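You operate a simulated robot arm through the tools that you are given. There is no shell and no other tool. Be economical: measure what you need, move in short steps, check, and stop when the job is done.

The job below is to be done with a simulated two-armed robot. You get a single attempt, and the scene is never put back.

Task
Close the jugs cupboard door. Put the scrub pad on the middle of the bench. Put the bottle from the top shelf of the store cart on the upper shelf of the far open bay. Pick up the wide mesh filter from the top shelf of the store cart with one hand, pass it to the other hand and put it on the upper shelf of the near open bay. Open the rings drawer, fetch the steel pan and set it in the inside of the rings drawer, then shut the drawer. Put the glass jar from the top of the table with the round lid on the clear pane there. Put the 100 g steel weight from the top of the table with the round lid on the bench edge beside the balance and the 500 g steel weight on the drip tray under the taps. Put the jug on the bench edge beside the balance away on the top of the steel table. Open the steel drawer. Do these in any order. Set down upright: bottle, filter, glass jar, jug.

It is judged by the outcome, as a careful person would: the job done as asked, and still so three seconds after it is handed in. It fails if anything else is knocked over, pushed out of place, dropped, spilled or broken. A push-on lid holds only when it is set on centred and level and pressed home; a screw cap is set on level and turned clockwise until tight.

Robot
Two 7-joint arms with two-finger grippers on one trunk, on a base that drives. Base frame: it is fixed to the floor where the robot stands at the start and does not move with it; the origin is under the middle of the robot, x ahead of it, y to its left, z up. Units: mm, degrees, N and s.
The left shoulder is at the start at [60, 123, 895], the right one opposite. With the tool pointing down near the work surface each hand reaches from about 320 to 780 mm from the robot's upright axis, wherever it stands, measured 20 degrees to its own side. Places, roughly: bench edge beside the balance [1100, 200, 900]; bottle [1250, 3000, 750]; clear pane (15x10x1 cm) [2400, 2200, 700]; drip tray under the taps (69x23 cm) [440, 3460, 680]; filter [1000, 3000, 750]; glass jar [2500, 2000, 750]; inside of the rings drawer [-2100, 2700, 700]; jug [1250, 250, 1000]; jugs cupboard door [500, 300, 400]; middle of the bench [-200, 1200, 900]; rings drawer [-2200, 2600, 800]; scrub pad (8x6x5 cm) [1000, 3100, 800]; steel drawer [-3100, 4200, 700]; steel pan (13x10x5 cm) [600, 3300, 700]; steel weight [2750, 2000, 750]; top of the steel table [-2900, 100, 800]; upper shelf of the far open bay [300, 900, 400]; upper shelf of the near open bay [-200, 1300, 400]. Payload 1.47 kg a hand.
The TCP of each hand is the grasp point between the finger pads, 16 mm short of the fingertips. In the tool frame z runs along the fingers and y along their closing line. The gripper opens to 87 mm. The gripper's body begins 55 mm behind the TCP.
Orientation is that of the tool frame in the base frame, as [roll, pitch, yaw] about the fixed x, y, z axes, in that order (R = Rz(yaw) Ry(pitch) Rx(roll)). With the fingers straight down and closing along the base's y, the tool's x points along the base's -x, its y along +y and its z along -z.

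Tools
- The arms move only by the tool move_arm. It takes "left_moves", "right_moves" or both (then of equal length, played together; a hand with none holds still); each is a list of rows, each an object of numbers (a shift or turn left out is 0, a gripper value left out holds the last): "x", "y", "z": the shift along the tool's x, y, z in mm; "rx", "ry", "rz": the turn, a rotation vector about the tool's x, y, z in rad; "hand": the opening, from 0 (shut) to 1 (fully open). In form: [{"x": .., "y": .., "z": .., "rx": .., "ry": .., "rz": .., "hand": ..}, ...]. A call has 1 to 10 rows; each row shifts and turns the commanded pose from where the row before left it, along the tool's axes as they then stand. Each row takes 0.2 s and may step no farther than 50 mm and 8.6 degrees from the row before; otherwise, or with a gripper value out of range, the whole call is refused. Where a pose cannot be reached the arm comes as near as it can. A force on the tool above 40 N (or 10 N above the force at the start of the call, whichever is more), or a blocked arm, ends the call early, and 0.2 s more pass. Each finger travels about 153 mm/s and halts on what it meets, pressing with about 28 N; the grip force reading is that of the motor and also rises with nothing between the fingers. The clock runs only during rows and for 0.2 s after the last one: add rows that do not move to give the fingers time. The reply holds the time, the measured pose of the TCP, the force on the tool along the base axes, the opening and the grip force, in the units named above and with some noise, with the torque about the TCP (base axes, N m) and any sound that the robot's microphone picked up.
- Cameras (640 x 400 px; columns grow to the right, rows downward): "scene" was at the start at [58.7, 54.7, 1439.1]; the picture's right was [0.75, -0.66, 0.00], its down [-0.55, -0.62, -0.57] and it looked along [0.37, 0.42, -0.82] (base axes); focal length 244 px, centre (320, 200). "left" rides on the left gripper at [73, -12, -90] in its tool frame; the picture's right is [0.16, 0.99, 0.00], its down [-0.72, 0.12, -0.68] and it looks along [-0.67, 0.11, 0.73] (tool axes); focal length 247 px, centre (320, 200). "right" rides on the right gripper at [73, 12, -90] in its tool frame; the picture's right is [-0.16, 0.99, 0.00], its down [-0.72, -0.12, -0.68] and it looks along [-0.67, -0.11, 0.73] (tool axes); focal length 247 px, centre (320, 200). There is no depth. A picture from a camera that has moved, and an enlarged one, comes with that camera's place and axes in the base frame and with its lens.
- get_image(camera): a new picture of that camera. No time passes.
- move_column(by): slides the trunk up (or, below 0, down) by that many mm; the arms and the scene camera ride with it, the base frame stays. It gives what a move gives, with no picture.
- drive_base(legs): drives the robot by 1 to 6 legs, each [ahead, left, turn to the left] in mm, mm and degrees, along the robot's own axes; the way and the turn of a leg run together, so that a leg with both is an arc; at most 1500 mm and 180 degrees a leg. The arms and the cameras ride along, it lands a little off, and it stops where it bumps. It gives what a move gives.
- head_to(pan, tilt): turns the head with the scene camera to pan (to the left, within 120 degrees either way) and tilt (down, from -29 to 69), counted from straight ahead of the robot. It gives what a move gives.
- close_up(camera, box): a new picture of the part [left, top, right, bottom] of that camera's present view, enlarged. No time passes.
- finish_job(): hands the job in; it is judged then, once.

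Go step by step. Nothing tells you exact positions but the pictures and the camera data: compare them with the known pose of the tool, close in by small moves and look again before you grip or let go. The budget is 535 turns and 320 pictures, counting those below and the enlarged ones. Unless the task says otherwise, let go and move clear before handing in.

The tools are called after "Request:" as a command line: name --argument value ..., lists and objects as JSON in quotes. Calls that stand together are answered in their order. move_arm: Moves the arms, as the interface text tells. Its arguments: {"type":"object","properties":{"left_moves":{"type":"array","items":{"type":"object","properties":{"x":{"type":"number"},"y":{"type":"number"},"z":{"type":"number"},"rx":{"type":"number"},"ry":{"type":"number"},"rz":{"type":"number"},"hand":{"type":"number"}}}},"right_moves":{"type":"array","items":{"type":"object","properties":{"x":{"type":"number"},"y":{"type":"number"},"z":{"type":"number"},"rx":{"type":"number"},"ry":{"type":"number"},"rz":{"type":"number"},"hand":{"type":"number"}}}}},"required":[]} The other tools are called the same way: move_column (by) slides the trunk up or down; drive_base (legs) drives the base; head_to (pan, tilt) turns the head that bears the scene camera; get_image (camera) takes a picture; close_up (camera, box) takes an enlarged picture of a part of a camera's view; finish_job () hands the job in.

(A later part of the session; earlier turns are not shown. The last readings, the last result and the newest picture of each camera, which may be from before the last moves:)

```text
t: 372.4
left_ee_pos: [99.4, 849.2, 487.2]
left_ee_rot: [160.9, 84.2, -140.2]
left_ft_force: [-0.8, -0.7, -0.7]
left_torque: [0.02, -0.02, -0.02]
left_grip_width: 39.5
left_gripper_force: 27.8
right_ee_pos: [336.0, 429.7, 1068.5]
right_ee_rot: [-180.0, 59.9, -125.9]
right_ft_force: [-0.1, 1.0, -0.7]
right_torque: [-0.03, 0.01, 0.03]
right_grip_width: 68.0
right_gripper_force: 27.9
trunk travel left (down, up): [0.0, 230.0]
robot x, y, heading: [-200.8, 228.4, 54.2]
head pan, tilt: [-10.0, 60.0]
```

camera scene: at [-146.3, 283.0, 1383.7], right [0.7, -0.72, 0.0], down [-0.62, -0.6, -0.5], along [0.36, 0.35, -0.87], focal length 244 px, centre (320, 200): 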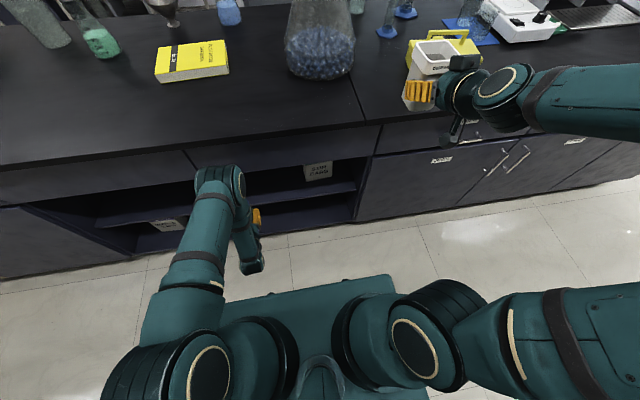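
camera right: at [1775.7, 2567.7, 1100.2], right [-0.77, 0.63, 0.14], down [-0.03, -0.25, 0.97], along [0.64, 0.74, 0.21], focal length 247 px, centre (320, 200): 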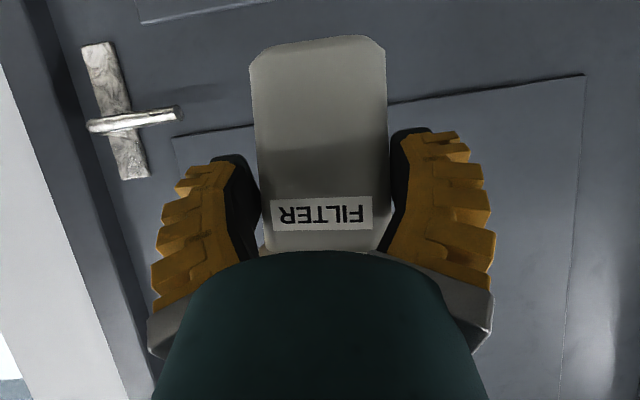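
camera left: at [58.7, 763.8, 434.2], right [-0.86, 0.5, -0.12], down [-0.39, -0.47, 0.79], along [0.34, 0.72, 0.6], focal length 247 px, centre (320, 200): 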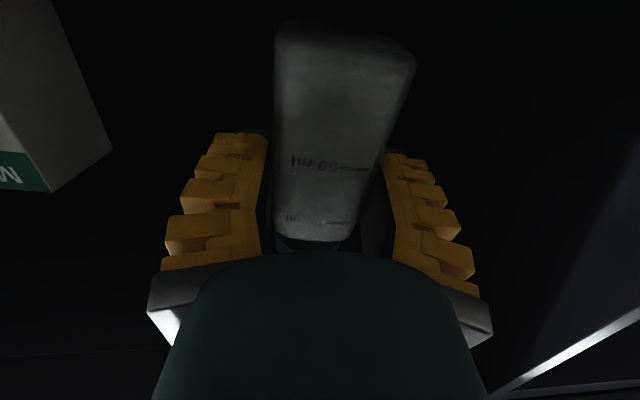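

Request:
move_arm --left_moves '[{"x": 5}, {}]'

Request:
move_arm --left_moves '[{"x": 5}, {}]'

Request:
move_arm --left_moves '[{"x": 5}, {}]'

```text
t: 373.0
left_ee_pos: [97.8, 848.6, 480.8]
left_ee_rot: [160.8, 84.3, -140.2]
left_ft_force: [-0.4, -0.6, -1.0]
left_torque: [0.01, -0.02, 0.0]
left_grip_width: 39.6
left_gripper_force: 28.1
right_ee_pos: [335.7, 430.7, 1067.0]
right_ee_rot: [-180.0, 59.9, -125.9]
right_ft_force: [0.7, -0.2, -0.7]
right_torque: [0.0, 0.03, 0.01]
right_grip_width: 68.4
right_gripper_force: 28.1
trunk travel left (down, up): [0.0, 230.0]
robot x, y, heading: [-201.9, 225.4, 54.0]
head pan, tilt: [-10.0, 60.0]
```

```text
t: 373.6
left_ee_pos: [99.1, 846.2, 475.9]
left_ee_rot: [161.0, 84.1, -140.2]
left_ft_force: [0.2, 0.6, -0.2]
left_torque: [-0.05, -0.01, 0.0]
left_grip_width: 39.6
left_gripper_force: 28.2
right_ee_pos: [335.1, 430.5, 1067.6]
right_ee_rot: [-180.0, 59.9, -125.9]
right_ft_force: [-0.6, -0.4, -0.1]
right_torque: [0.0, -0.01, 0.02]
right_grip_width: 68.5
right_gripper_force: 27.6
trunk travel left (down, up): [0.0, 230.0]
robot x, y, heading: [-200.7, 224.3, 54.1]
head pan, tilt: [-10.0, 60.0]
```

```text
t: 374.2
left_ee_pos: [98.8, 847.1, 471.0]
left_ee_rot: [160.9, 84.2, -140.2]
left_ft_force: [-0.3, -0.2, -1.1]
left_torque: [-0.02, -0.01, 0.02]
left_grip_width: 39.7
left_gripper_force: 28.4
right_ee_pos: [336.0, 429.9, 1067.6]
right_ee_rot: [180.0, 59.9, -125.9]
right_ft_force: [0.5, -0.5, 0.0]
right_torque: [-0.01, 0.02, -0.01]
right_grip_width: 68.2
right_gripper_force: 28.1
trunk travel left (down, up): [0.0, 230.0]
robot x, y, heading: [-204.7, 228.4, 54.0]
head pan, tilt: [-10.0, 60.0]
```

No contact yet; the shelf is lower (~400) and its edge correspondingly farther (~730). Raise slightly, go 35 mm deeper, and lower on.

Request:
move_arm --left_moves '[{"x": -8}, {"x": -3, "y": -2.2, "z": 35}, {"x": 8}, {"x": 3}, {}]'

Request:
move_arm --left_moves '[{"x": 4}, {}]'

Request:
move_arm --left_moves '[{"x": 4}, {}]'

Request:
close_up --camera "scene" --box '[230, 150, 320, 220]'

```text
t: 375.4
left_ee_pos: [113.2, 866.9, 475.9]
left_ee_rot: [160.6, 84.2, -140.5]
left_ft_force: [-0.7, 0.0, -0.4]
left_torque: [-0.02, 0.0, -0.03]
left_grip_width: 39.7
left_gripper_force: 28.0
left hand out of reach, approached as far as the arm can: row 2, 3
right_ee_pos: [335.8, 429.0, 1067.8]
right_ee_rot: [-180.0, 60.0, -125.8]
right_ft_force: [0.2, -0.9, -1.2]
right_torque: [-0.02, 0.01, 0.01]
right_grip_width: 68.2
right_gripper_force: 28.1
trunk travel left (down, up): [0.0, 230.0]
robot x, y, heading: [-200.3, 230.3, 54.3]
head pan, tilt: [-10.0, 60.0]
```

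```text
t: 376.0
left_ee_pos: [113.7, 865.9, 475.8]
left_ee_rot: [160.8, 84.1, -140.3]
left_ft_force: [-0.9, 0.4, -1.1]
left_torque: [0.01, -0.02, 0.01]
left_grip_width: 39.5
left_gripper_force: 28.1
left hand out of reach, approached as far as the arm can: row 1
right_ee_pos: [334.4, 429.3, 1068.1]
right_ee_rot: [-179.9, 59.9, -126.0]
right_ft_force: [-0.4, 0.8, -1.2]
right_torque: [0.01, 0.02, 0.0]
right_grip_width: 68.2
right_gripper_force: 28.5
trunk travel left (down, up): [0.0, 230.0]
robot x, y, heading: [-201.4, 228.8, 54.2]
head pan, tilt: [-10.0, 60.0]
```

```text
t: 376.6
left_ee_pos: [113.4, 867.0, 476.6]
left_ee_rot: [160.8, 84.2, -140.3]
left_ft_force: [0.8, -0.5, -0.6]
left_torque: [0.01, 0.03, -0.03]
left_grip_width: 39.9
left_gripper_force: 28.1
left hand out of reach, approached as far as the arm can: row 1
right_ee_pos: [335.9, 429.7, 1066.5]
right_ee_rot: [-180.0, 59.9, -125.9]
right_ft_force: [1.4, -0.2, -1.5]
right_torque: [-0.01, -0.02, 0.03]
right_grip_width: 68.2
right_gripper_force: 27.7
trunk travel left (down, up): [0.0, 230.0]
robot x, y, heading: [-198.5, 225.8, 54.1]
head pan, tilt: [-10.0, 60.0]
```

```text
5.71 times, centred on (275, 185) of scene
camera zoom: at [-146.3, 282.9, 1383.7], right [0.7, -0.72, 0.0], down [-0.62, -0.6, -0.5], along [0.36, 0.35, -0.87], focal length 1395 px, centre (577, 286)
```

zoom: 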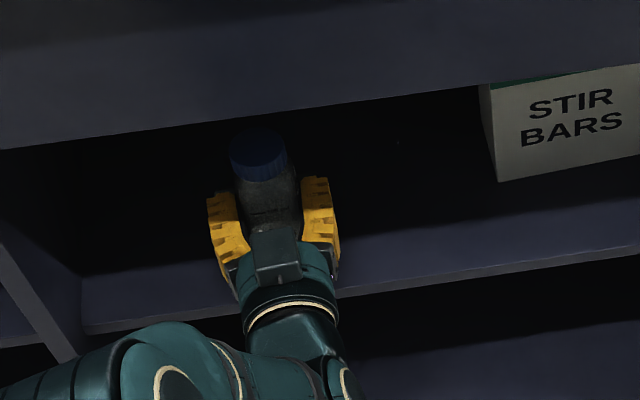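

At the arm's limit. Pull the arm back 45 mm and drive the base forward 45 mm instead.

Request:
move_arm --left_moves '[{"x": 2, "y": 2, "z": -30}, {"x": 1, "y": 1, "z": -15}]'

Request:
drive_base --legs '[[50, 0, 0]]'

Request:
move_arm --left_moves '[{"x": 6}, {"x": 5}, {}]'

```text
t: 377.2
left_ee_pos: [89.5, 828.1, 477.0]
left_ee_rot: [160.9, 84.1, -140.3]
left_ft_force: [1.0, -0.4, -0.8]
left_torque: [-0.01, 0.01, -0.02]
left_grip_width: 39.7
left_gripper_force: 28.2
right_ee_pos: [334.8, 430.3, 1068.1]
right_ee_rot: [179.9, 59.9, -125.9]
right_ft_force: [0.3, -0.2, -0.4]
right_torque: [0.02, 0.03, -0.03]
right_grip_width: 68.2
right_gripper_force: 28.0
trunk travel left (down, up): [0.0, 230.0]
robot x, y, heading: [-195.1, 228.3, 54.2]
head pan, tilt: [-10.0, 60.0]
```

```text
t: 378.2
left_ee_pos: [118.8, 869.3, 477.0]
left_ee_rot: [161.0, 84.0, -140.3]
left_ft_force: [0.9, 0.2, -1.2]
left_torque: [0.02, 0.02, -0.02]
left_grip_width: 39.4
left_gripper_force: 27.9
right_ee_pos: [364.8, 469.9, 1067.2]
right_ee_rot: [179.9, 60.0, -126.0]
right_ft_force: [0.4, -0.7, -1.3]
right_torque: [-0.04, 0.03, 0.02]
right_grip_width: 68.2
right_gripper_force: 28.0
trunk travel left (down, up): [0.0, 230.0]
robot x, y, heading: [-170.4, 264.6, 53.8]
head pan, tilt: [-10.0, 60.0]
```

```text
t: 379.0
left_ee_pos: [117.1, 868.5, 466.8]
left_ee_rot: [161.0, 84.2, -140.2]
left_ft_force: [-0.1, -0.6, -0.3]
left_torque: [-0.03, 0.0, 0.01]
left_grip_width: 39.8
left_gripper_force: 28.2
right_ee_pos: [364.8, 469.8, 1066.3]
right_ee_rot: [179.9, 59.9, -126.0]
right_ft_force: [-0.7, -0.6, -1.3]
right_torque: [-0.01, 0.04, -0.01]
right_grip_width: 68.5
right_gripper_force: 27.9
trunk travel left (down, up): [0.0, 230.0]
robot x, y, heading: [-171.8, 266.9, 54.2]
head pan, tilt: [-10.0, 60.0]
```

Request:
move_arm --left_moves '[{"x": 4}, {}]'

Request:
move_arm --left_moves '[{"x": 4}, {}]'

Request:
move_arm --left_moves '[{"x": 4}, {}]'

Request:
move_arm --left_moves '[{"x": 4}, {}]'

```text
t: 379.6
left_ee_pos: [118.1, 866.5, 462.3]
left_ee_rot: [161.0, 84.1, -140.3]
left_ft_force: [0.9, -0.7, -0.4]
left_torque: [-0.02, -0.02, 0.02]
left_grip_width: 39.7
left_gripper_force: 27.7
right_ee_pos: [364.8, 469.1, 1067.7]
right_ee_rot: [-180.0, 59.9, -126.0]
right_ft_force: [-0.2, -0.2, 0.5]
right_torque: [-0.01, 0.03, 0.02]
right_grip_width: 68.3
right_gripper_force: 28.6
trunk travel left (down, up): [0.0, 230.0]
robot x, y, heading: [-174.4, 268.1, 54.1]
head pan, tilt: [-10.0, 60.0]
```

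```text
t: 380.2
left_ee_pos: [117.1, 867.4, 461.8]
left_ee_rot: [159.6, 84.5, -141.6]
left_ft_force: [-1.6, -1.6, 16.4]
left_torque: [0.16, -0.3, -0.04]
left_grip_width: 39.8
left_gripper_force: 28.1
right_ee_pos: [364.1, 467.6, 1069.5]
right_ee_rot: [179.9, 59.9, -126.0]
right_ft_force: [-0.8, 0.5, -0.7]
right_torque: [-0.02, 0.04, -0.01]
right_grip_width: 68.4
right_gripper_force: 28.5
trunk travel left (down, up): [0.0, 230.0]
robot x, y, heading: [-172.1, 270.0, 54.0]
head pan, tilt: [-10.0, 60.0]
```

```text
t: 380.8
left_ee_pos: [114.8, 868.3, 456.7]
left_ee_rot: [160.5, 84.2, -140.6]
left_ft_force: [0.0, -1.8, 15.7]
left_torque: [0.16, -0.35, -0.06]
left_grip_width: 40.4
left_gripper_force: 28.0
right_ee_pos: [363.6, 469.4, 1067.7]
right_ee_rot: [179.9, 60.0, -126.0]
right_ft_force: [0.2, 0.5, -0.8]
right_torque: [-0.05, 0.0, -0.01]
right_grip_width: 68.6
right_gripper_force: 28.2
trunk travel left (down, up): [0.0, 230.0]
robot x, y, heading: [-174.1, 268.1, 54.3]
head pan, tilt: [-10.0, 60.0]
```

```text
t: 381.4
left_ee_pos: [116.5, 866.1, 455.8]
left_ee_rot: [160.6, 84.3, -140.6]
left_ft_force: [1.6, -1.4, 14.5]
left_torque: [0.13, -0.36, -0.06]
left_grip_width: 40.1
left_gripper_force: 27.5
left hand out of reach, approached as far as the arm can: row 1
right_ee_pos: [364.0, 468.9, 1068.1]
right_ee_rot: [180.0, 60.0, -125.9]
right_ft_force: [0.0, -0.2, -0.1]
right_torque: [-0.01, 0.0, 0.01]
right_grip_width: 68.2
right_gripper_force: 28.2
trunk travel left (down, up): [0.0, 230.0]
robot x, y, heading: [-171.8, 267.5, 54.1]
head pan, tilt: [-10.0, 60.0]
```

Contact at z≈461: the bottle stands on the shelf. Open gently.

Request:
move_arm --left_moves '[{"hand": 0.55}, {"hand": 0.62}, {}, {}]'

Request:
get_image --camera "left"

Request:
close_up --camera "scene" --box '[230, 130, 320, 200]'

```text
t: 382.4
left_ee_pos: [116.2, 866.4, 454.5]
left_ee_rot: [161.0, 84.2, -140.2]
left_ft_force: [0.2, -0.2, -0.6]
left_torque: [0.01, 0.0, -0.01]
left_grip_width: 59.0
left_gripper_force: 3.2
right_ee_pos: [363.9, 470.3, 1067.1]
right_ee_rot: [180.0, 60.0, -126.0]
right_ft_force: [0.8, -0.2, -1.3]
right_torque: [-0.01, 0.0, 0.02]
right_grip_width: 68.4
right_gripper_force: 27.5
trunk travel left (down, up): [0.0, 230.0]
robot x, y, heading: [-170.9, 267.3, 54.1]
head pan, tilt: [-10.0, 60.0]
```

```text
175 pictures are left
camera left: at [74.4, 781.5, 391.8], right [-0.86, 0.5, -0.12], down [-0.39, -0.47, 0.79], along [0.34, 0.72, 0.6], focal length 247 px, centre (320, 200)
```

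left: 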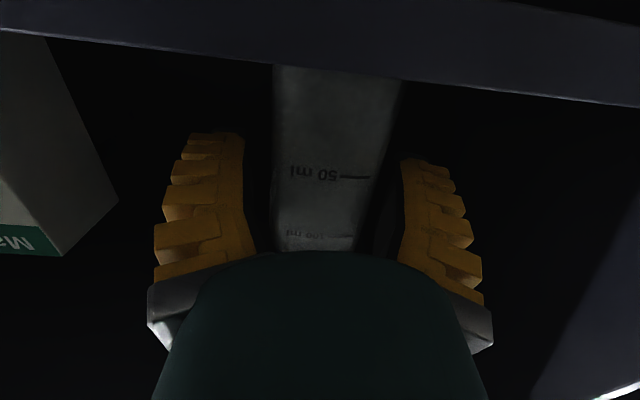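

```text
5.71 times, centred on (275, 165) of scene
camera zoom: at [-117.1, 323.0, 1383.7], right [0.7, -0.72, 0.0], down [-0.62, -0.6, -0.5], along [0.36, 0.35, -0.87], focal length 1395 px, centre (577, 400)
```

zoom: 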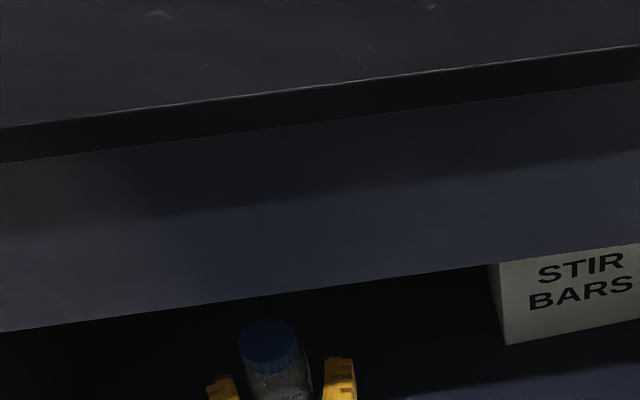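

The bottle stands on the upper shelf. Retreat straight back.

Request:
move_arm --left_moves '[{"z": -20}, {"z": -35}, {"z": -45}, {"z": -45}]'

Request:
get_image --camera "scene"

Request:
get_image --camera "left"

```text
t: 383.4
left_ee_pos: [42.7, 742.1, 468.0]
left_ee_rot: [160.9, 84.2, -140.4]
left_ft_force: [-0.1, -0.3, 0.3]
left_torque: [0.0, 0.02, 0.0]
left_grip_width: 59.0
left_gripper_force: 4.1
right_ee_pos: [365.6, 468.4, 1068.1]
right_ee_rot: [-179.8, 59.9, -126.0]
right_ft_force: [-0.5, -0.2, -0.5]
right_torque: [0.0, -0.01, -0.04]
right_grip_width: 68.4
right_gripper_force: 28.2
trunk travel left (down, up): [0.0, 230.0]
robot x, y, heading: [-171.4, 267.4, 53.8]
head pan, tilt: [-10.0, 60.0]
```

```text
173 pictures are left
camera scene: at [-117.2, 322.9, 1383.7], right [0.7, -0.72, 0.0], down [-0.62, -0.6, -0.5], along [0.36, 0.35, -0.87], focal length 244 px, centre (320, 200)
```

scene: 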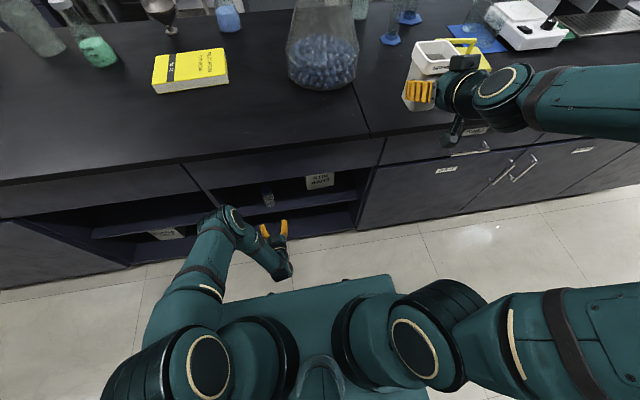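

```text
172 pictures are left
camera left: at [0.9, 656.3, 406.0], right [-0.86, 0.5, -0.12], down [-0.39, -0.47, 0.79], along [0.34, 0.72, 0.6], focal length 247 px, centre (320, 200)
```

left: 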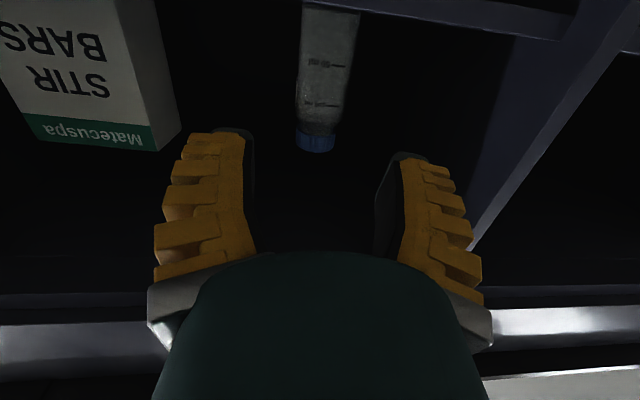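

The bottle stands well. Now withdraw the left arm: back, pitch down, and raise.

Request:
move_arm --left_moves '[{"z": -45}, {"ry": 0.145}, {"ry": 0.145}, {"ry": 0.145}, {"ry": 0.145}, {"ry": 0.145}, {"ry": 0.145}, {"ry": 0.145}, {"ry": 0.145}, {"ry": 0.145}]'

Request:
move_arm --left_moves '[{"ry": 0.12, "z": -20}, {"z": -48}, {"z": -48}, {"z": -48}, {"z": -48}, {"z": -48}, {"z": -48}, {"z": -48}, {"z": -48}, {"z": -48}]'

Request:
move_arm --left_moves '[{"z": -48}, {"z": -48}, {"z": -48}, {"z": -48}]'

```text
t: 385.6
left_ee_pos: [20.2, 705.4, 472.6]
left_ee_rot: [178.1, 9.5, -121.7]
left_ft_force: [0.5, -0.6, -0.2]
left_torque: [0.01, -0.02, 0.03]
left_grip_width: 59.2
left_gripper_force: 3.9
right_ee_pos: [365.3, 469.7, 1067.2]
right_ee_rot: [179.9, 59.9, -126.0]
right_ft_force: [0.0, -0.2, -0.8]
right_torque: [0.0, -0.03, -0.03]
right_grip_width: 68.3
right_gripper_force: 28.1
trunk travel left (down, up): [0.0, 230.0]
robot x, y, heading: [-170.0, 268.6, 54.2]
head pan, tilt: [-10.0, 60.0]
```

```text
t: 387.8
left_ee_pos: [18.7, 675.4, 922.4]
left_ee_rot: [178.1, 2.8, -121.2]
left_ft_force: [-0.7, -0.2, -0.6]
left_torque: [0.03, -0.02, -0.02]
left_grip_width: 58.9
left_gripper_force: 3.5
right_ee_pos: [364.7, 470.1, 1067.7]
right_ee_rot: [-180.0, 60.1, -125.9]
right_ft_force: [-0.3, 1.2, -0.6]
right_torque: [0.01, 0.04, 0.01]
right_grip_width: 67.9
right_gripper_force: 28.2
trunk travel left (down, up): [0.0, 230.0]
robot x, y, heading: [-174.9, 265.6, 54.3]
head pan, tilt: [-10.0, 60.0]
```

```text
t: 388.8
left_ee_pos: [18.6, 662.5, 1116.6]
left_ee_rot: [178.0, 2.9, -121.3]
left_ft_force: [-1.2, -0.3, -0.3]
left_torque: [0.03, 0.03, -0.01]
left_grip_width: 59.2
left_gripper_force: 3.4
right_ee_pos: [364.8, 469.4, 1068.3]
right_ee_rot: [180.0, 59.9, -126.0]
right_ft_force: [0.1, -0.1, -0.6]
right_torque: [0.02, -0.02, -0.01]
right_grip_width: 68.0
right_gripper_force: 27.8
trunk travel left (down, up): [0.0, 230.0]
robot x, y, heading: [-171.0, 266.7, 54.3]
head pan, tilt: [-10.0, 60.0]
```

Drive left to the near bay, slightly back from the bench.

Request:
drive_base --legs '[[-60, 0, 0.5], [0, 690, 0]]'

Request:
head_to --pan -5 --tilt 58

Request:
get_image --camera "scene"

```text
t: 395.8
left_ee_pos: [-571.2, 1010.9, 1115.0]
left_ee_rot: [178.1, 2.8, -121.6]
left_ft_force: [0.0, -0.2, -0.7]
left_torque: [0.02, 0.01, -0.01]
left_grip_width: 59.0
left_gripper_force: 3.6
right_ee_pos: [-226.1, 817.4, 1068.1]
right_ee_rot: [180.0, 59.9, -126.2]
right_ft_force: [0.3, 0.0, -0.8]
right_torque: [0.02, 0.03, -0.03]
right_grip_width: 68.3
right_gripper_force: 28.3
trunk travel left (down, up): [0.0, 230.0]
robot x, y, heading: [-765.4, 618.4, 54.2]
head pan, tilt: [-10.0, 60.0]
```

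```text
t: 396.4
left_ee_pos: [-569.5, 1012.9, 1115.5]
left_ee_rot: [178.0, 2.8, -121.6]
left_ft_force: [0.6, -0.2, -0.3]
left_torque: [-0.01, 0.01, -0.02]
left_grip_width: 58.8
left_gripper_force: 3.8
right_ee_pos: [-226.3, 818.4, 1067.7]
right_ee_rot: [180.0, 59.9, -126.2]
right_ft_force: [-0.3, -0.1, -0.7]
right_torque: [-0.03, -0.01, -0.04]
right_grip_width: 68.4
right_gripper_force: 27.8
trunk travel left (down, up): [0.0, 230.0]
robot x, y, heading: [-763.3, 615.3, 53.7]
head pan, tilt: [-5.0, 58.0]
```

```text
171 pictures are left
camera scene: at [-710.9, 678.7, 1386.0], right [0.75, -0.66, 0.0], down [-0.56, -0.64, -0.53], along [0.35, 0.4, -0.85], focal length 244 px, centre (320, 200)
```

scene: 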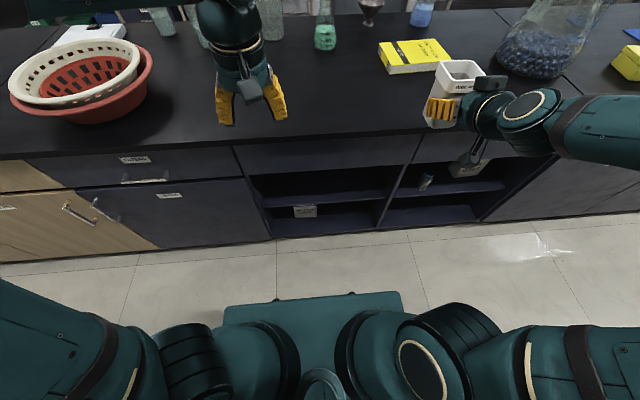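

Robot is at the near bay. Shift the filter left, turn the tool down, and lower it in front of the bay.

Request:
move_arm --right_moves '[{"y": 41}, {"y": 41}, {"y": 41}, {"y": 41}, {"y": 41}, {"ry": 0.131}, {"ry": 0.131}, {"ry": 0.131}, {"ry": 0.131}]'

Request:
move_arm --right_moves '[{"ry": 0.131}, {"ry": 0.131}, {"ry": 0.131}, {"ry": 0.131}, {"z": 48}, {"z": 48}, {"z": 48}, {"z": 48}, {"z": 48}, {"z": 48}]'

Request:
get_image --camera "scene"

```text
t: 398.4
left_ee_pos: [-571.7, 1012.2, 1116.0]
left_ee_rot: [178.1, 2.8, -121.6]
left_ft_force: [0.4, 0.5, 0.2]
left_torque: [0.01, 0.01, -0.01]
left_grip_width: 59.3
left_gripper_force: 3.7
right_ee_pos: [-391.5, 939.0, 1067.8]
right_ee_rot: [-179.9, 29.8, -126.2]
right_ft_force: [-0.4, 0.4, 0.5]
right_torque: [0.0, 0.02, -0.02]
right_grip_width: 67.8
right_gripper_force: 28.1
trunk travel left (down, up): [0.0, 230.0]
robot x, y, heading: [-764.6, 619.7, 54.0]
head pan, tilt: [-5.0, 58.0]
```

```text
t: 400.6
left_ee_pos: [-570.4, 1012.8, 1116.2]
left_ee_rot: [178.1, 2.8, -121.6]
left_ft_force: [-0.7, 0.2, 0.2]
left_torque: [-0.01, 0.03, 0.04]
left_grip_width: 59.1
left_gripper_force: 4.0
right_ee_pos: [-391.3, 939.0, 778.1]
right_ee_rot: [179.9, 0.0, -126.3]
right_ft_force: [1.0, -0.3, -0.9]
right_torque: [0.01, -0.03, -0.01]
right_grip_width: 67.4
right_gripper_force: 27.8
trunk travel left (down, up): [0.0, 230.0]
robot x, y, heading: [-762.9, 621.0, 53.8]
head pan, tilt: [-5.0, 58.0]
```

```text
170 pictures are left
camera scene: at [-710.5, 679.1, 1386.0], right [0.75, -0.66, 0.0], down [-0.56, -0.64, -0.53], along [0.35, 0.4, -0.85], focal length 244 px, centre (320, 200)
```

scene: 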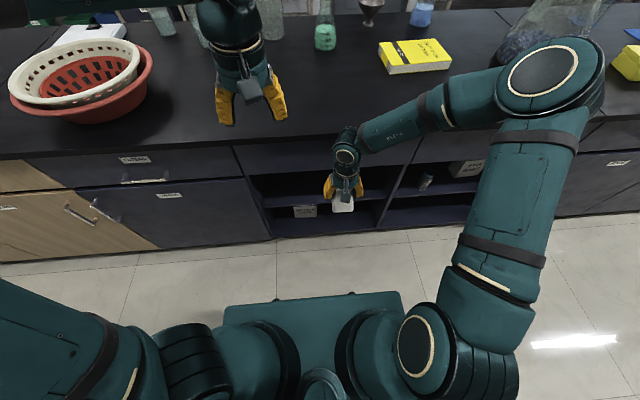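

Request:
move_arm --right_moves '[{"z": 48}, {"z": 48}, {"z": 48}, {"z": 48}, {"z": 28}]'

Request:
move_arm --right_moves '[{"ry": -0.131}, {"ry": -0.131}, {"ry": -0.131}, {"ry": -0.131}, {"ry": -0.131}, {"ry": -0.131}, {"ry": -0.131}, {"ry": -0.131}]'

Request:
get_image --camera "right"

Request:
close_up --camera "scene" --box '[230, 120, 430, 260]'

```text
t: 401.8
left_ee_pos: [-569.0, 1011.6, 1116.4]
left_ee_rot: [178.1, 2.8, -121.7]
left_ft_force: [-0.3, -0.6, -0.4]
left_torque: [0.01, -0.01, 0.0]
left_grip_width: 58.9
left_gripper_force: 3.2
right_ee_pos: [-393.4, 939.5, 557.9]
right_ee_rot: [179.8, 0.0, -126.2]
right_ft_force: [0.2, 0.2, -0.9]
right_torque: [0.0, 0.01, -0.03]
right_grip_width: 67.7
right_gripper_force: 27.8
trunk travel left (down, up): [0.0, 230.0]
robot x, y, heading: [-764.0, 615.8, 54.1]
head pan, tilt: [-5.0, 58.0]
```

```text
t: 403.6
left_ee_pos: [-570.4, 1012.7, 1115.3]
left_ee_rot: [178.1, 2.9, -121.6]
left_ft_force: [0.1, 0.3, -0.1]
left_torque: [0.02, 0.01, 0.0]
left_grip_width: 59.0
left_gripper_force: 3.7
right_ee_pos: [-392.8, 939.1, 558.9]
right_ee_rot: [179.8, 60.1, -126.3]
right_ft_force: [0.2, 0.5, -0.3]
right_torque: [-0.02, 0.01, -0.02]
right_grip_width: 67.7
right_gripper_force: 27.7
trunk travel left (down, up): [0.0, 230.0]
robot x, y, heading: [-759.8, 618.4, 53.8]
head pan, tilt: [-5.0, 58.0]
```

```text
169 pictures are left
camera right: at [-469.5, 852.5, 542.3], right [-0.75, 0.65, 0.14], down [-0.04, -0.25, 0.97], along [0.66, 0.72, 0.22], focal length 247 px, centre (320, 200)
```

right: 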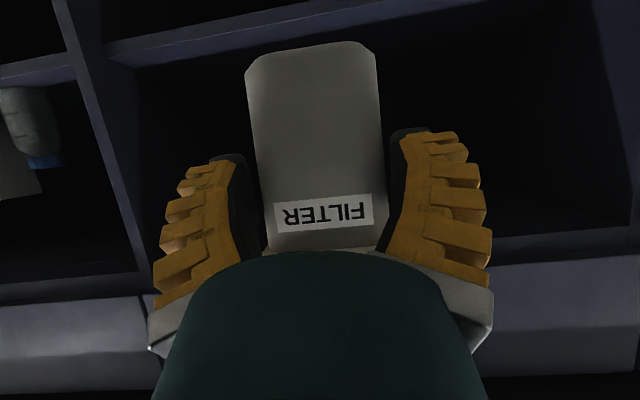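

```text
2.86 times, centred on (330, 190) of scene
camera zoom: at [-710.9, 678.8, 1386.0], right [0.75, -0.66, 0.0], down [-0.56, -0.64, -0.53], along [0.35, 0.4, -0.85], focal length 698 px, centre (291, 229)
```

zoom: 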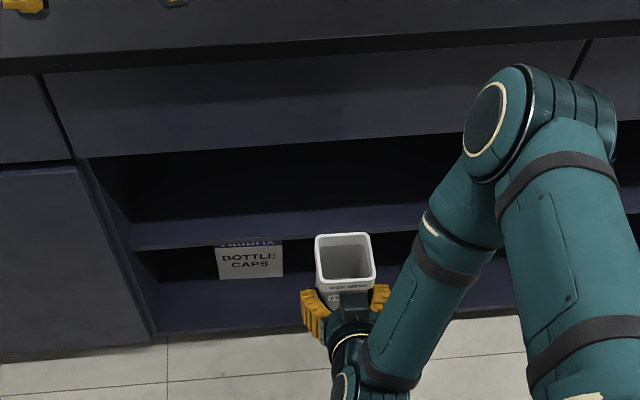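

The filter is upright in front of the bay. Lower it to just above shelf height, then drive the base forward to carry it in.

Request:
move_arm --right_moves '[{"x": 34, "z": 20}, {"x": 28, "z": 16}]'

Request:
drive_base --legs '[[180, 0, 0]]'

Request:
get_image --camera "scene"

Request:
get_image --camera "right"

```text
t: 404.2
left_ee_pos: [-570.0, 1012.9, 1115.4]
left_ee_rot: [178.1, 2.8, -121.6]
left_ft_force: [-0.5, -0.5, -0.5]
left_torque: [0.01, -0.04, -0.02]
left_grip_width: 59.2
left_gripper_force: 3.1
right_ee_pos: [-393.3, 938.0, 488.0]
right_ee_rot: [179.9, 59.9, -126.1]
right_ft_force: [-0.4, 0.4, 0.0]
right_torque: [-0.02, 0.02, -0.01]
right_grip_width: 67.6
right_gripper_force: 27.5
trunk travel left (down, up): [0.0, 230.0]
robot x, y, heading: [-764.0, 614.8, 53.9]
head pan, tilt: [-5.0, 58.0]
```

```text
t: 405.6
left_ee_pos: [-487.5, 1122.0, 1121.2]
left_ee_rot: [178.2, 3.4, -122.2]
left_ft_force: [-0.5, 0.6, 0.7]
left_torque: [0.01, 0.04, 0.0]
left_grip_width: 58.8
left_gripper_force: 3.5
right_ee_pos: [-312.1, 1045.1, 486.4]
right_ee_rot: [-179.9, 59.5, -126.3]
right_ft_force: [1.1, -0.1, -1.3]
right_torque: [-0.03, -0.01, -0.02]
right_grip_width: 67.7
right_gripper_force: 27.6
trunk travel left (down, up): [0.0, 230.0]
robot x, y, heading: [-678.1, 738.3, 53.2]
head pan, tilt: [-5.0, 58.0]
stopped in leg 1: the robot was blocked; the commanded pose is now the measured one
```

```text
167 pictures are left
camera scene: at [-633.2, 787.6, 1387.3], right [0.75, -0.66, 0.0], down [-0.56, -0.63, -0.54], along [0.36, 0.4, -0.84], focal length 244 px, centre (320, 200)
```

scene: 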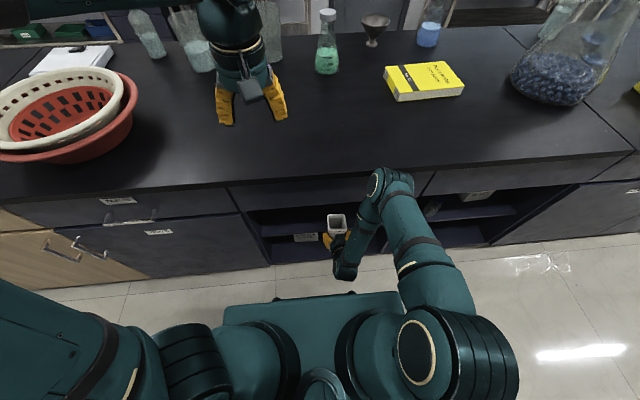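

```text
166 pictures are left
camera right: at [-390.4, 959.5, 470.2], right [-0.75, 0.65, 0.14], down [-0.04, -0.24, 0.97], along [0.66, 0.72, 0.21], focal length 247 px, centre (320, 200)
```

right: 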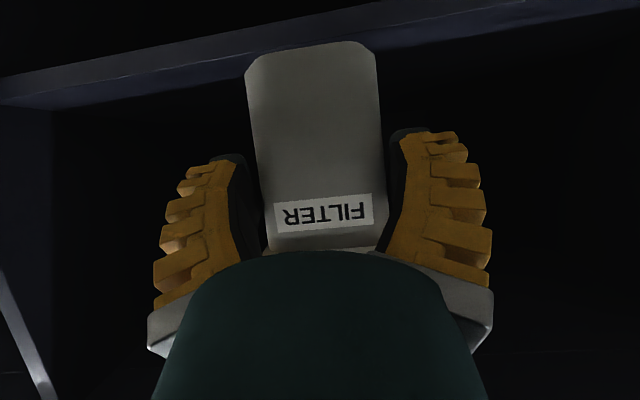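

Blocked – the right elbow touches the bench edge. Back off and extend the arm instead.

Request:
drive_base --legs '[[-90, 0, 0.8]]'

Request:
move_arm --right_moves '[{"x": -20, "z": 34.6}, {"x": -20, "z": 34.6}, {"x": -20, "z": 34.6}]'

Request:
get_image --camera "scene"

```text
t: 406.8
left_ee_pos: [-537.6, 1061.0, 1116.2]
left_ee_rot: [178.1, 2.8, -121.3]
left_ft_force: [0.3, -0.2, -0.1]
left_torque: [0.03, -0.01, 0.0]
left_grip_width: 59.1
left_gripper_force: 3.5
right_ee_pos: [-368.1, 980.4, 480.8]
right_ee_rot: [-180.0, 58.8, -125.7]
right_ft_force: [0.1, -0.5, -0.5]
right_torque: [0.0, 0.0, 0.03]
right_grip_width: 67.7
right_gripper_force: 27.7
trunk travel left (down, up): [0.0, 230.0]
robot x, y, heading: [-728.0, 664.0, 54.1]
head pan, tilt: [-5.0, 58.0]
```

```text
t: 407.6
left_ee_pos: [-537.4, 1061.5, 1116.0]
left_ee_rot: [178.2, 2.8, -121.3]
left_ft_force: [0.6, -0.3, 0.2]
left_torque: [0.01, 0.0, -0.02]
left_grip_width: 58.9
left_gripper_force: 3.2
right_ee_pos: [-296.2, 1079.4, 477.7]
right_ee_rot: [179.9, 58.6, -125.7]
right_ft_force: [0.3, -0.6, -0.6]
right_torque: [-0.03, 0.0, -0.01]
right_grip_width: 67.5
right_gripper_force: 27.4
trunk travel left (down, up): [0.0, 230.0]
robot x, y, heading: [-727.3, 668.9, 54.3]
head pan, tilt: [-5.0, 58.0]
```

```text
165 pictures are left
camera scene: at [-676.0, 727.8, 1386.0], right [0.76, -0.65, 0.0], down [-0.55, -0.64, -0.53], along [0.35, 0.4, -0.85], focal length 244 px, centre (320, 200)
```

scene: 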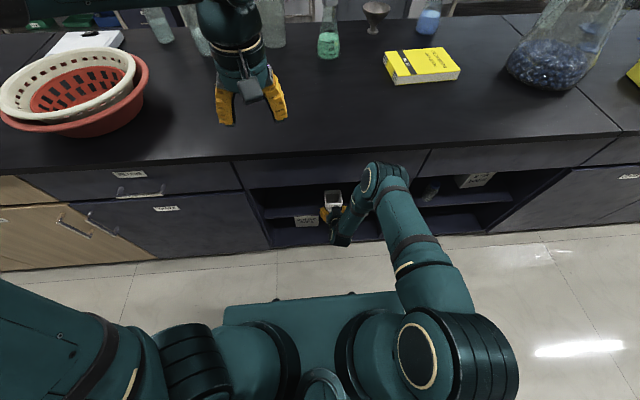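

Request:
move_arm --right_moves '[{"x": -15, "z": 26}, {"x": -15, "z": 26}]'

Request:
close_up --camera "scene" --box '[280, 120, 460, 260]'

```text
t: 408.2
left_ee_pos: [-537.6, 1061.1, 1116.2]
left_ee_rot: [178.1, 2.8, -121.3]
left_ft_force: [0.2, 0.5, 0.4]
left_torque: [-0.01, 0.0, -0.05]
left_grip_width: 59.2
left_gripper_force: 3.4
right_ee_pos: [-261.4, 1128.0, 475.8]
right_ee_rot: [180.0, 58.7, -125.6]
right_ft_force: [-0.6, -0.8, -0.6]
right_torque: [0.0, 0.03, 0.02]
right_grip_width: 67.8
right_gripper_force: 28.1
trunk travel left (down, up): [0.0, 230.0]
robot x, y, heading: [-726.1, 666.6, 54.2]
head pan, tilt: [-5.0, 58.0]
```

```text
2.86 times, centred on (370, 190) of scene
camera zoom: at [-676.0, 727.8, 1386.0], right [0.76, -0.65, 0.0], down [-0.55, -0.64, -0.53], along [0.35, 0.4, -0.85], focal length 698 px, centre (177, 229)
```

zoom: 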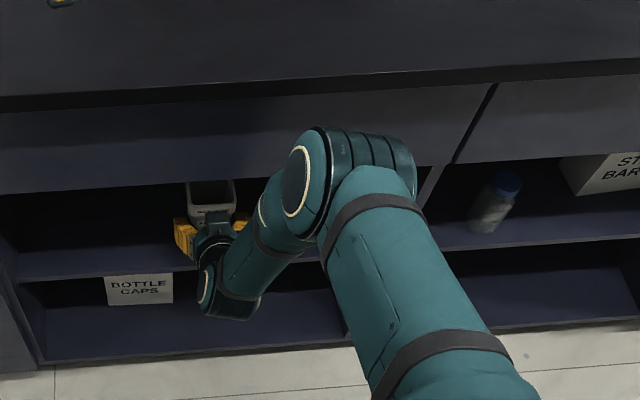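

Good progress. A further 22 mm forward, then lower in steps.

Request:
move_arm --right_moves '[{"x": -11, "z": 19}, {"x": 7, "z": 4}, {}]'

Request:
move_arm --right_moves '[{"x": 4.3, "z": 2.5}, {}]'

Request:
move_arm --right_moves '[{"x": 3.5, "z": 2}, {}]'

Request:
move_arm --right_moves '[{"x": 3.5, "z": 2}, {}]'

```text
t: 409.0
left_ee_pos: [-537.8, 1061.8, 1116.4]
left_ee_rot: [178.1, 2.7, -121.3]
left_ft_force: [0.0, -0.1, 0.8]
left_torque: [0.0, 0.04, 0.01]
left_grip_width: 59.1
left_gripper_force: 3.1
right_ee_pos: [-250.4, 1145.0, 465.8]
right_ee_rot: [179.8, 58.6, -125.6]
right_ft_force: [0.1, 0.3, -0.2]
right_torque: [0.03, 0.04, 0.02]
right_grip_width: 67.6
right_gripper_force: 28.2
trunk travel left (down, up): [0.0, 230.0]
robot x, y, heading: [-729.1, 666.0, 54.3]
head pan, tilt: [-5.0, 58.0]
```

```text
t: 409.6
left_ee_pos: [-536.8, 1062.7, 1115.2]
left_ee_rot: [178.1, 2.8, -121.2]
left_ft_force: [-0.6, -0.1, -0.2]
left_torque: [-0.02, 0.01, 0.01]
left_grip_width: 59.0
left_gripper_force: 3.7
right_ee_pos: [-249.6, 1144.6, 463.2]
right_ee_rot: [-180.0, 58.7, -125.5]
right_ft_force: [-1.4, -0.3, 5.5]
right_torque: [0.17, -0.26, 0.07]
right_grip_width: 67.9
right_gripper_force: 28.0
trunk travel left (down, up): [0.0, 230.0]
robot x, y, heading: [-732.1, 666.4, 54.3]
head pan, tilt: [-5.0, 58.0]
```

```text
t: 410.2
left_ee_pos: [-538.3, 1061.0, 1117.3]
left_ee_rot: [178.1, 2.9, -121.3]
left_ft_force: [-0.2, -0.9, 0.6]
left_torque: [0.01, 0.01, 0.04]
left_grip_width: 59.1
left_gripper_force: 3.6
right_ee_pos: [-251.0, 1145.5, 458.6]
right_ee_rot: [-180.0, 58.9, -125.5]
right_ft_force: [-4.0, -0.2, 10.0]
right_torque: [0.39, -0.29, 0.09]
right_grip_width: 67.9
right_gripper_force: 28.0
trunk travel left (down, up): [0.0, 230.0]
robot x, y, heading: [-729.1, 666.2, 54.4]
head pan, tilt: [-5.0, 58.0]
```

```text
t: 410.8
left_ee_pos: [-538.3, 1061.9, 1116.4]
left_ee_rot: [178.2, 2.9, -121.3]
left_ft_force: [-0.8, 0.3, -0.8]
left_torque: [0.01, -0.01, -0.01]
left_grip_width: 59.0
left_gripper_force: 4.1
right_ee_pos: [-249.8, 1143.9, 455.0]
right_ee_rot: [-179.9, 58.9, -125.6]
right_ft_force: [-1.4, 1.3, 15.6]
right_torque: [0.08, -0.05, 0.03]
right_grip_width: 67.9
right_gripper_force: 28.2
trunk travel left (down, up): [0.0, 230.0]
robot x, y, heading: [-728.6, 661.8, 54.3]
head pan, tilt: [-5.0, 58.0]
```

Resting flat (15 N, torque ≈ 0). Open and withdraw straight back.

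Request:
move_arm --right_moves '[{"hand": 0.85}, {"hand": 1}, {}, {"x": 10, "z": -18}, {"x": 15, "z": -26}, {"x": 20, "z": -35}, {"x": 20, "z": -35}]'

Request:
get_image --camera "right"

Request:
get_image --camera "scene"

```text
t: 412.4
left_ee_pos: [-537.9, 1061.2, 1116.6]
left_ee_rot: [178.0, 2.8, -121.4]
left_ft_force: [-0.4, -1.2, 0.4]
left_torque: [-0.02, 0.02, 0.01]
left_grip_width: 59.1
left_gripper_force: 3.5
right_ee_pos: [-327.5, 1036.7, 458.5]
right_ee_rot: [180.0, 58.8, -125.8]
right_ft_force: [0.0, -0.1, 0.6]
right_torque: [-0.02, 0.0, 0.01]
right_grip_width: 86.9
right_gripper_force: 0.1
trunk travel left (down, up): [0.0, 230.0]
robot x, y, heading: [-730.7, 668.9, 54.5]
head pan, tilt: [-5.0, 58.0]
```

```text
163 pictures are left
camera right: at [-403.7, 950.5, 443.2], right [-0.76, 0.64, 0.14], down [-0.03, -0.24, 0.97], along [0.66, 0.73, 0.19], focal length 247 px, centre (320, 200)
```

right: 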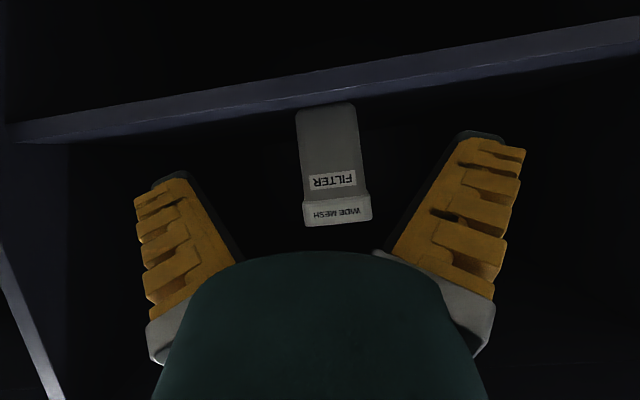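

```text
162 pictures are left
camera scene: at [-676.1, 727.5, 1386.1], right [0.76, -0.65, 0.0], down [-0.55, -0.64, -0.53], along [0.35, 0.4, -0.85], focal length 244 px, centre (320, 200)
```

scene: 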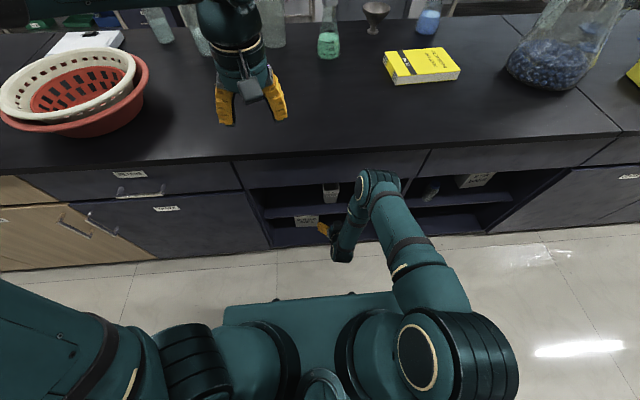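

The filter stands upright in the near bay. Retract the right arm (back, tool down, up).

Request:
move_arm --right_moves '[{"x": 20, "z": -35}, {"x": 15, "z": -26}, {"ry": 0.131}, {"ry": 0.131}, {"ry": 0.131}, {"ry": 0.131}, {"ry": 0.131}, {"ry": 0.131}, {"ry": 0.131}, {"ry": 0.131}]'

Request:
move_arm --right_moves '[{"z": -48}, {"z": -48}, {"z": -48}, {"z": -48}, {"z": -48}, {"z": -48}, {"z": -48}, {"z": -48}, {"z": -48}, {"z": -48}]'

Request:
move_arm --right_moves '[{"z": -48}, {"z": -48}, {"z": -48}, {"z": -20}]'

Request:
drive_base --legs '[[-30, 0, 0.5], [0, 1450, 0], [0, 700, 0]]'

Request:
get_image --camera "scene"

```text
t: 414.6
left_ee_pos: [-537.1, 1061.6, 1115.7]
left_ee_rot: [178.1, 2.7, -121.3]
left_ft_force: [-0.2, 0.1, -0.1]
left_torque: [0.01, 0.01, -0.01]
left_grip_width: 59.1
left_gripper_force: 3.7
right_ee_pos: [-367.0, 980.9, 459.8]
right_ee_rot: [180.0, -1.4, -125.7]
right_ft_force: [-0.3, 0.0, 1.1]
right_torque: [0.0, -0.01, 0.02]
right_grip_width: 87.0
right_gripper_force: 0.1
trunk travel left (down, up): [0.0, 230.0]
robot x, y, heading: [-726.3, 666.8, 54.2]
head pan, tilt: [-5.0, 58.0]
```

```text
t: 416.8
left_ee_pos: [-537.0, 1060.7, 1115.2]
left_ee_rot: [178.1, 2.8, -121.3]
left_ft_force: [0.3, 0.6, 0.3]
left_torque: [-0.01, -0.02, 0.01]
left_grip_width: 59.4
left_gripper_force: 3.5
right_ee_pos: [-361.9, 989.6, 940.7]
right_ee_rot: [-180.0, -1.3, -125.7]
right_ft_force: [1.0, 0.3, 0.0]
right_torque: [0.0, 0.01, 0.0]
right_grip_width: 87.1
right_gripper_force: 0.1
trunk travel left (down, up): [0.0, 230.0]
robot x, y, heading: [-731.3, 667.0, 54.2]
head pan, tilt: [-5.0, 58.0]
```

```text
t: 417.8
left_ee_pos: [-536.6, 1063.0, 1115.6]
left_ee_rot: [178.1, 2.8, -121.3]
left_ft_force: [-0.1, 0.1, -0.4]
left_torque: [0.02, 0.01, 0.01]
left_grip_width: 59.1
left_gripper_force: 3.6
right_ee_pos: [-357.8, 993.3, 1104.8]
right_ee_rot: [-180.0, -1.4, -125.6]
right_ft_force: [0.5, 0.0, 0.8]
right_torque: [0.0, 0.04, 0.03]
right_grip_width: 87.5
right_gripper_force: 0.0
trunk travel left (down, up): [0.0, 230.0]
robot x, y, heading: [-724.6, 666.0, 54.2]
head pan, tilt: [-5.0, 58.0]
```

```text
t: 437.4
left_ee_pos: [-2350.3, 2267.6, 1115.0]
left_ee_rot: [178.2, 2.8, -119.6]
left_ft_force: [0.3, -0.1, -0.7]
left_torque: [0.01, 0.0, 0.01]
left_grip_width: 59.0
left_gripper_force: 4.2
right_ee_pos: [-2167.2, 2204.8, 1105.1]
right_ee_rot: [-180.0, -1.4, -124.0]
right_ft_force: [-0.1, 0.6, 0.4]
right_torque: [0.0, 0.01, 0.0]
right_grip_width: 87.0
right_gripper_force: 0.0
trunk travel left (down, up): [0.0, 230.0]
robot x, y, heading: [-2529.3, 1868.1, 55.9]
head pan, tilt: [-5.0, 58.0]
```

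```text
161 pictures are left
camera scene: at [-2479.0, 1929.7, 1386.1], right [0.78, -0.63, 0.0], down [-0.53, -0.66, -0.53], along [0.33, 0.41, -0.85], focal length 244 px, centre (320, 200)
```

scene: 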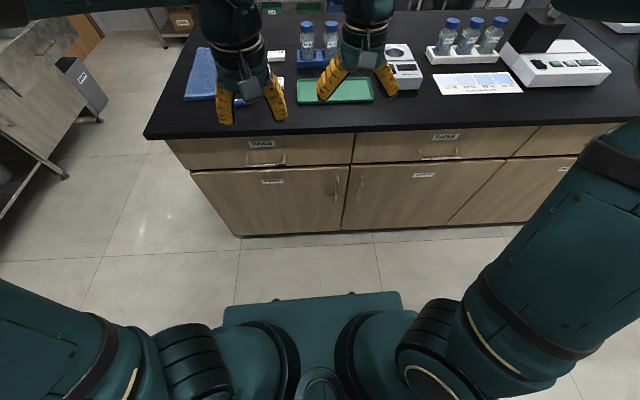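

Request:
close_up --camera "scene" --box '[140, 100, 520, 250]'

```text
1.68 times, centred on (330, 175) of scene
camera zoom: at [-2479.0, 1929.7, 1386.1], right [0.78, -0.63, 0.0], down [-0.53, -0.66, -0.53], along [0.33, 0.41, -0.85], focal length 411 px, centre (303, 242)
```

zoom: 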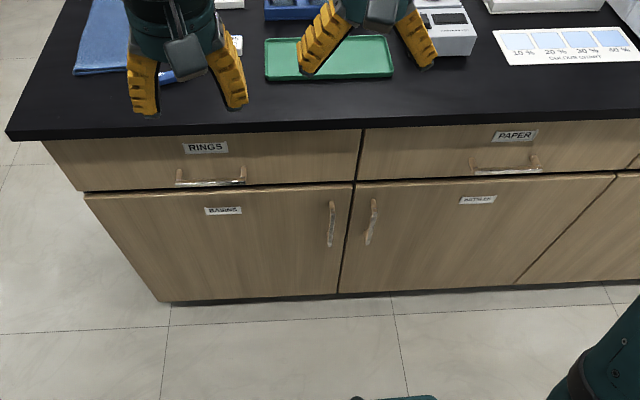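

RINGS is the leftmost drawer; its bar is at about d −3283. Use the left hand as before: turn 90°, tilt, and bring it in front of the bar.

Request:
move_arm --left_moves '[{"rz": 0.149, "hand": 0.6}, {"rz": 0.149}, {"rz": 0.149}, {"rz": 0.149}, {"rz": 0.149}, {"rz": 0.149}, {"rz": 0.149}, {"rz": 0.149}, {"rz": 0.149}, {"rz": 0.149}]'

Request:
move_arm --left_moves '[{"rz": 0.12, "x": 28}, {"x": 28, "y": 20}, {"rx": -0.149, "y": 20}, {"rx": -0.149, "y": 20}, {"y": -10, "z": 40}, {"y": -10, "z": 40}, {"y": -10, "z": 40}, {"y": -10, "z": 40}, {"y": -10, "z": 40}]'

Request:
get_image --camera "left"

Request:
get_image --camera "scene"

```text
t: 439.6
left_ee_pos: [-2350.8, 2267.6, 1116.5]
left_ee_rot: [177.2, -1.7, 155.0]
left_ft_force: [0.2, 0.1, 0.4]
left_torque: [0.0, 0.01, 0.0]
left_grip_width: 57.4
left_gripper_force: 4.3
right_ee_pos: [-2168.2, 2205.5, 1105.2]
right_ee_rot: [-180.0, -1.4, -123.9]
right_ft_force: [-0.1, 0.3, -0.8]
right_torque: [-0.04, 0.0, -0.02]
right_grip_width: 87.0
right_gripper_force: 0.1
trunk travel left (down, up): [0.0, 230.0]
robot x, y, heading: [-2526.8, 1867.4, 55.9]
head pan, tilt: [-5.0, 58.0]
```

```text
t: 441.6
left_ee_pos: [-2361.7, 2367.5, 917.9]
left_ee_rot: [160.2, -2.0, 148.2]
left_ft_force: [-0.2, 0.3, -0.6]
left_torque: [-0.04, -0.01, -0.02]
left_grip_width: 57.4
left_gripper_force: 4.1
right_ee_pos: [-2166.9, 2204.5, 1104.6]
right_ee_rot: [-180.0, -1.5, -123.8]
right_ft_force: [0.0, 0.3, -0.1]
right_torque: [-0.04, 0.0, -0.02]
right_grip_width: 87.4
right_gripper_force: 0.0
trunk travel left (down, up): [0.0, 230.0]
robot x, y, heading: [-2527.5, 1866.5, 55.8]
head pan, tilt: [-5.0, 58.0]
```

```text
159 pictures are left
camera left: at [-2442.4, 2370.1, 1001.9], right [0.37, 0.87, 0.34], down [0.57, -0.5, 0.65], along [0.74, -0.04, -0.68], focal length 247 px, centre (320, 200)
```

left: 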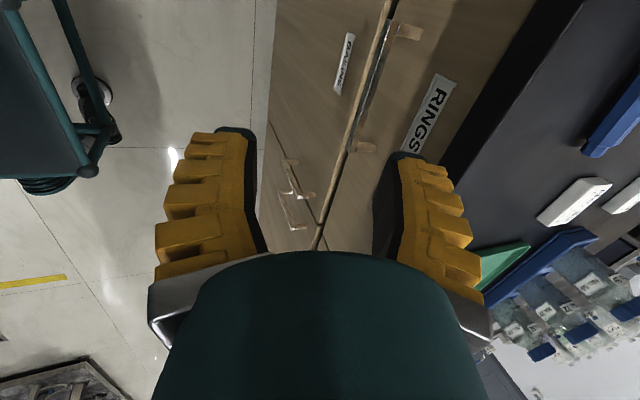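

```text
158 pictures are left
camera scene: at [-2478.4, 1930.1, 1386.0], right [0.78, -0.63, 0.0], down [-0.53, -0.66, -0.53], along [0.33, 0.41, -0.85], focal length 244 px, centre (320, 200)
```

scene: 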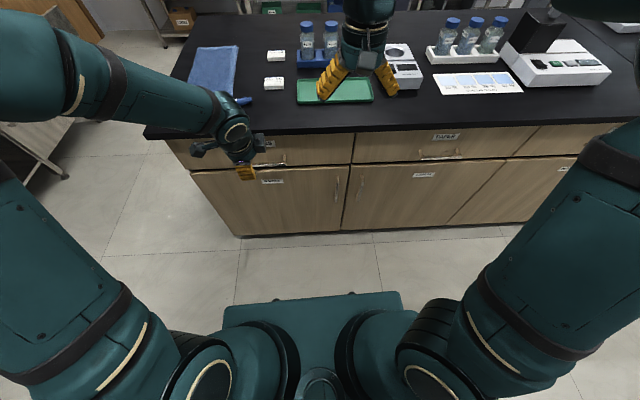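

Request:
close_up --camera "left" --box '[280, 0, 480, 170]'

```text
2.35 times, centred on (380, 85) of left
camera zoom: at [-2442.4, 2370.1, 1001.9], right [0.37, 0.87, 0.34], down [0.57, -0.5, 0.65], along [0.74, -0.04, -0.68], focal length 581 px, centre (179, 471)
```

zoom: 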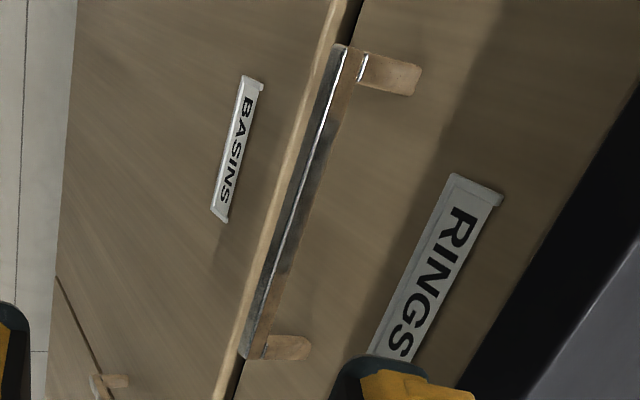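

Bar located: n≈687, z≈775, gap ~38 mm. Advance with a narrow opening around it.

Request:
move_arm --left_moves '[{"y": 28, "hand": 0.38}, {"y": 27}, {"z": 40}, {"z": 40}, {"z": 40}]'

Request:
get_image --camera "left"

```text
t: 442.8
left_ee_pos: [-2315.1, 2449.4, 826.2]
left_ee_rot: [160.2, -2.0, 148.2]
left_ft_force: [-0.2, 0.5, 0.0]
left_torque: [-0.03, 0.01, -0.01]
left_grip_width: 38.9
left_gripper_force: 4.4
right_ee_pos: [-2168.8, 2205.2, 1103.5]
right_ee_rot: [180.0, -1.4, -123.9]
right_ft_force: [-0.6, 0.9, 0.3]
right_torque: [-0.04, 0.0, 0.02]
right_grip_width: 87.2
right_gripper_force: 0.1
trunk travel left (down, up): [0.0, 230.0]
robot x, y, heading: [-2527.8, 1869.5, 56.2]
head pan, tilt: [-5.0, 58.0]
```

```text
156 pictures are left
camera left: at [-2396.9, 2452.4, 911.1], right [0.37, 0.87, 0.34], down [0.57, -0.5, 0.65], along [0.74, -0.04, -0.68], focal length 247 px, centre (320, 200)
```

left: 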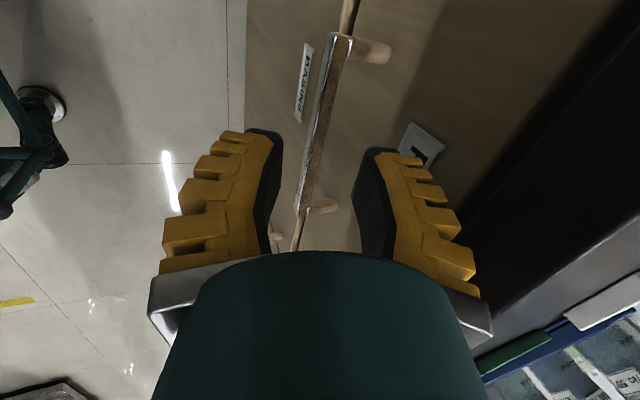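

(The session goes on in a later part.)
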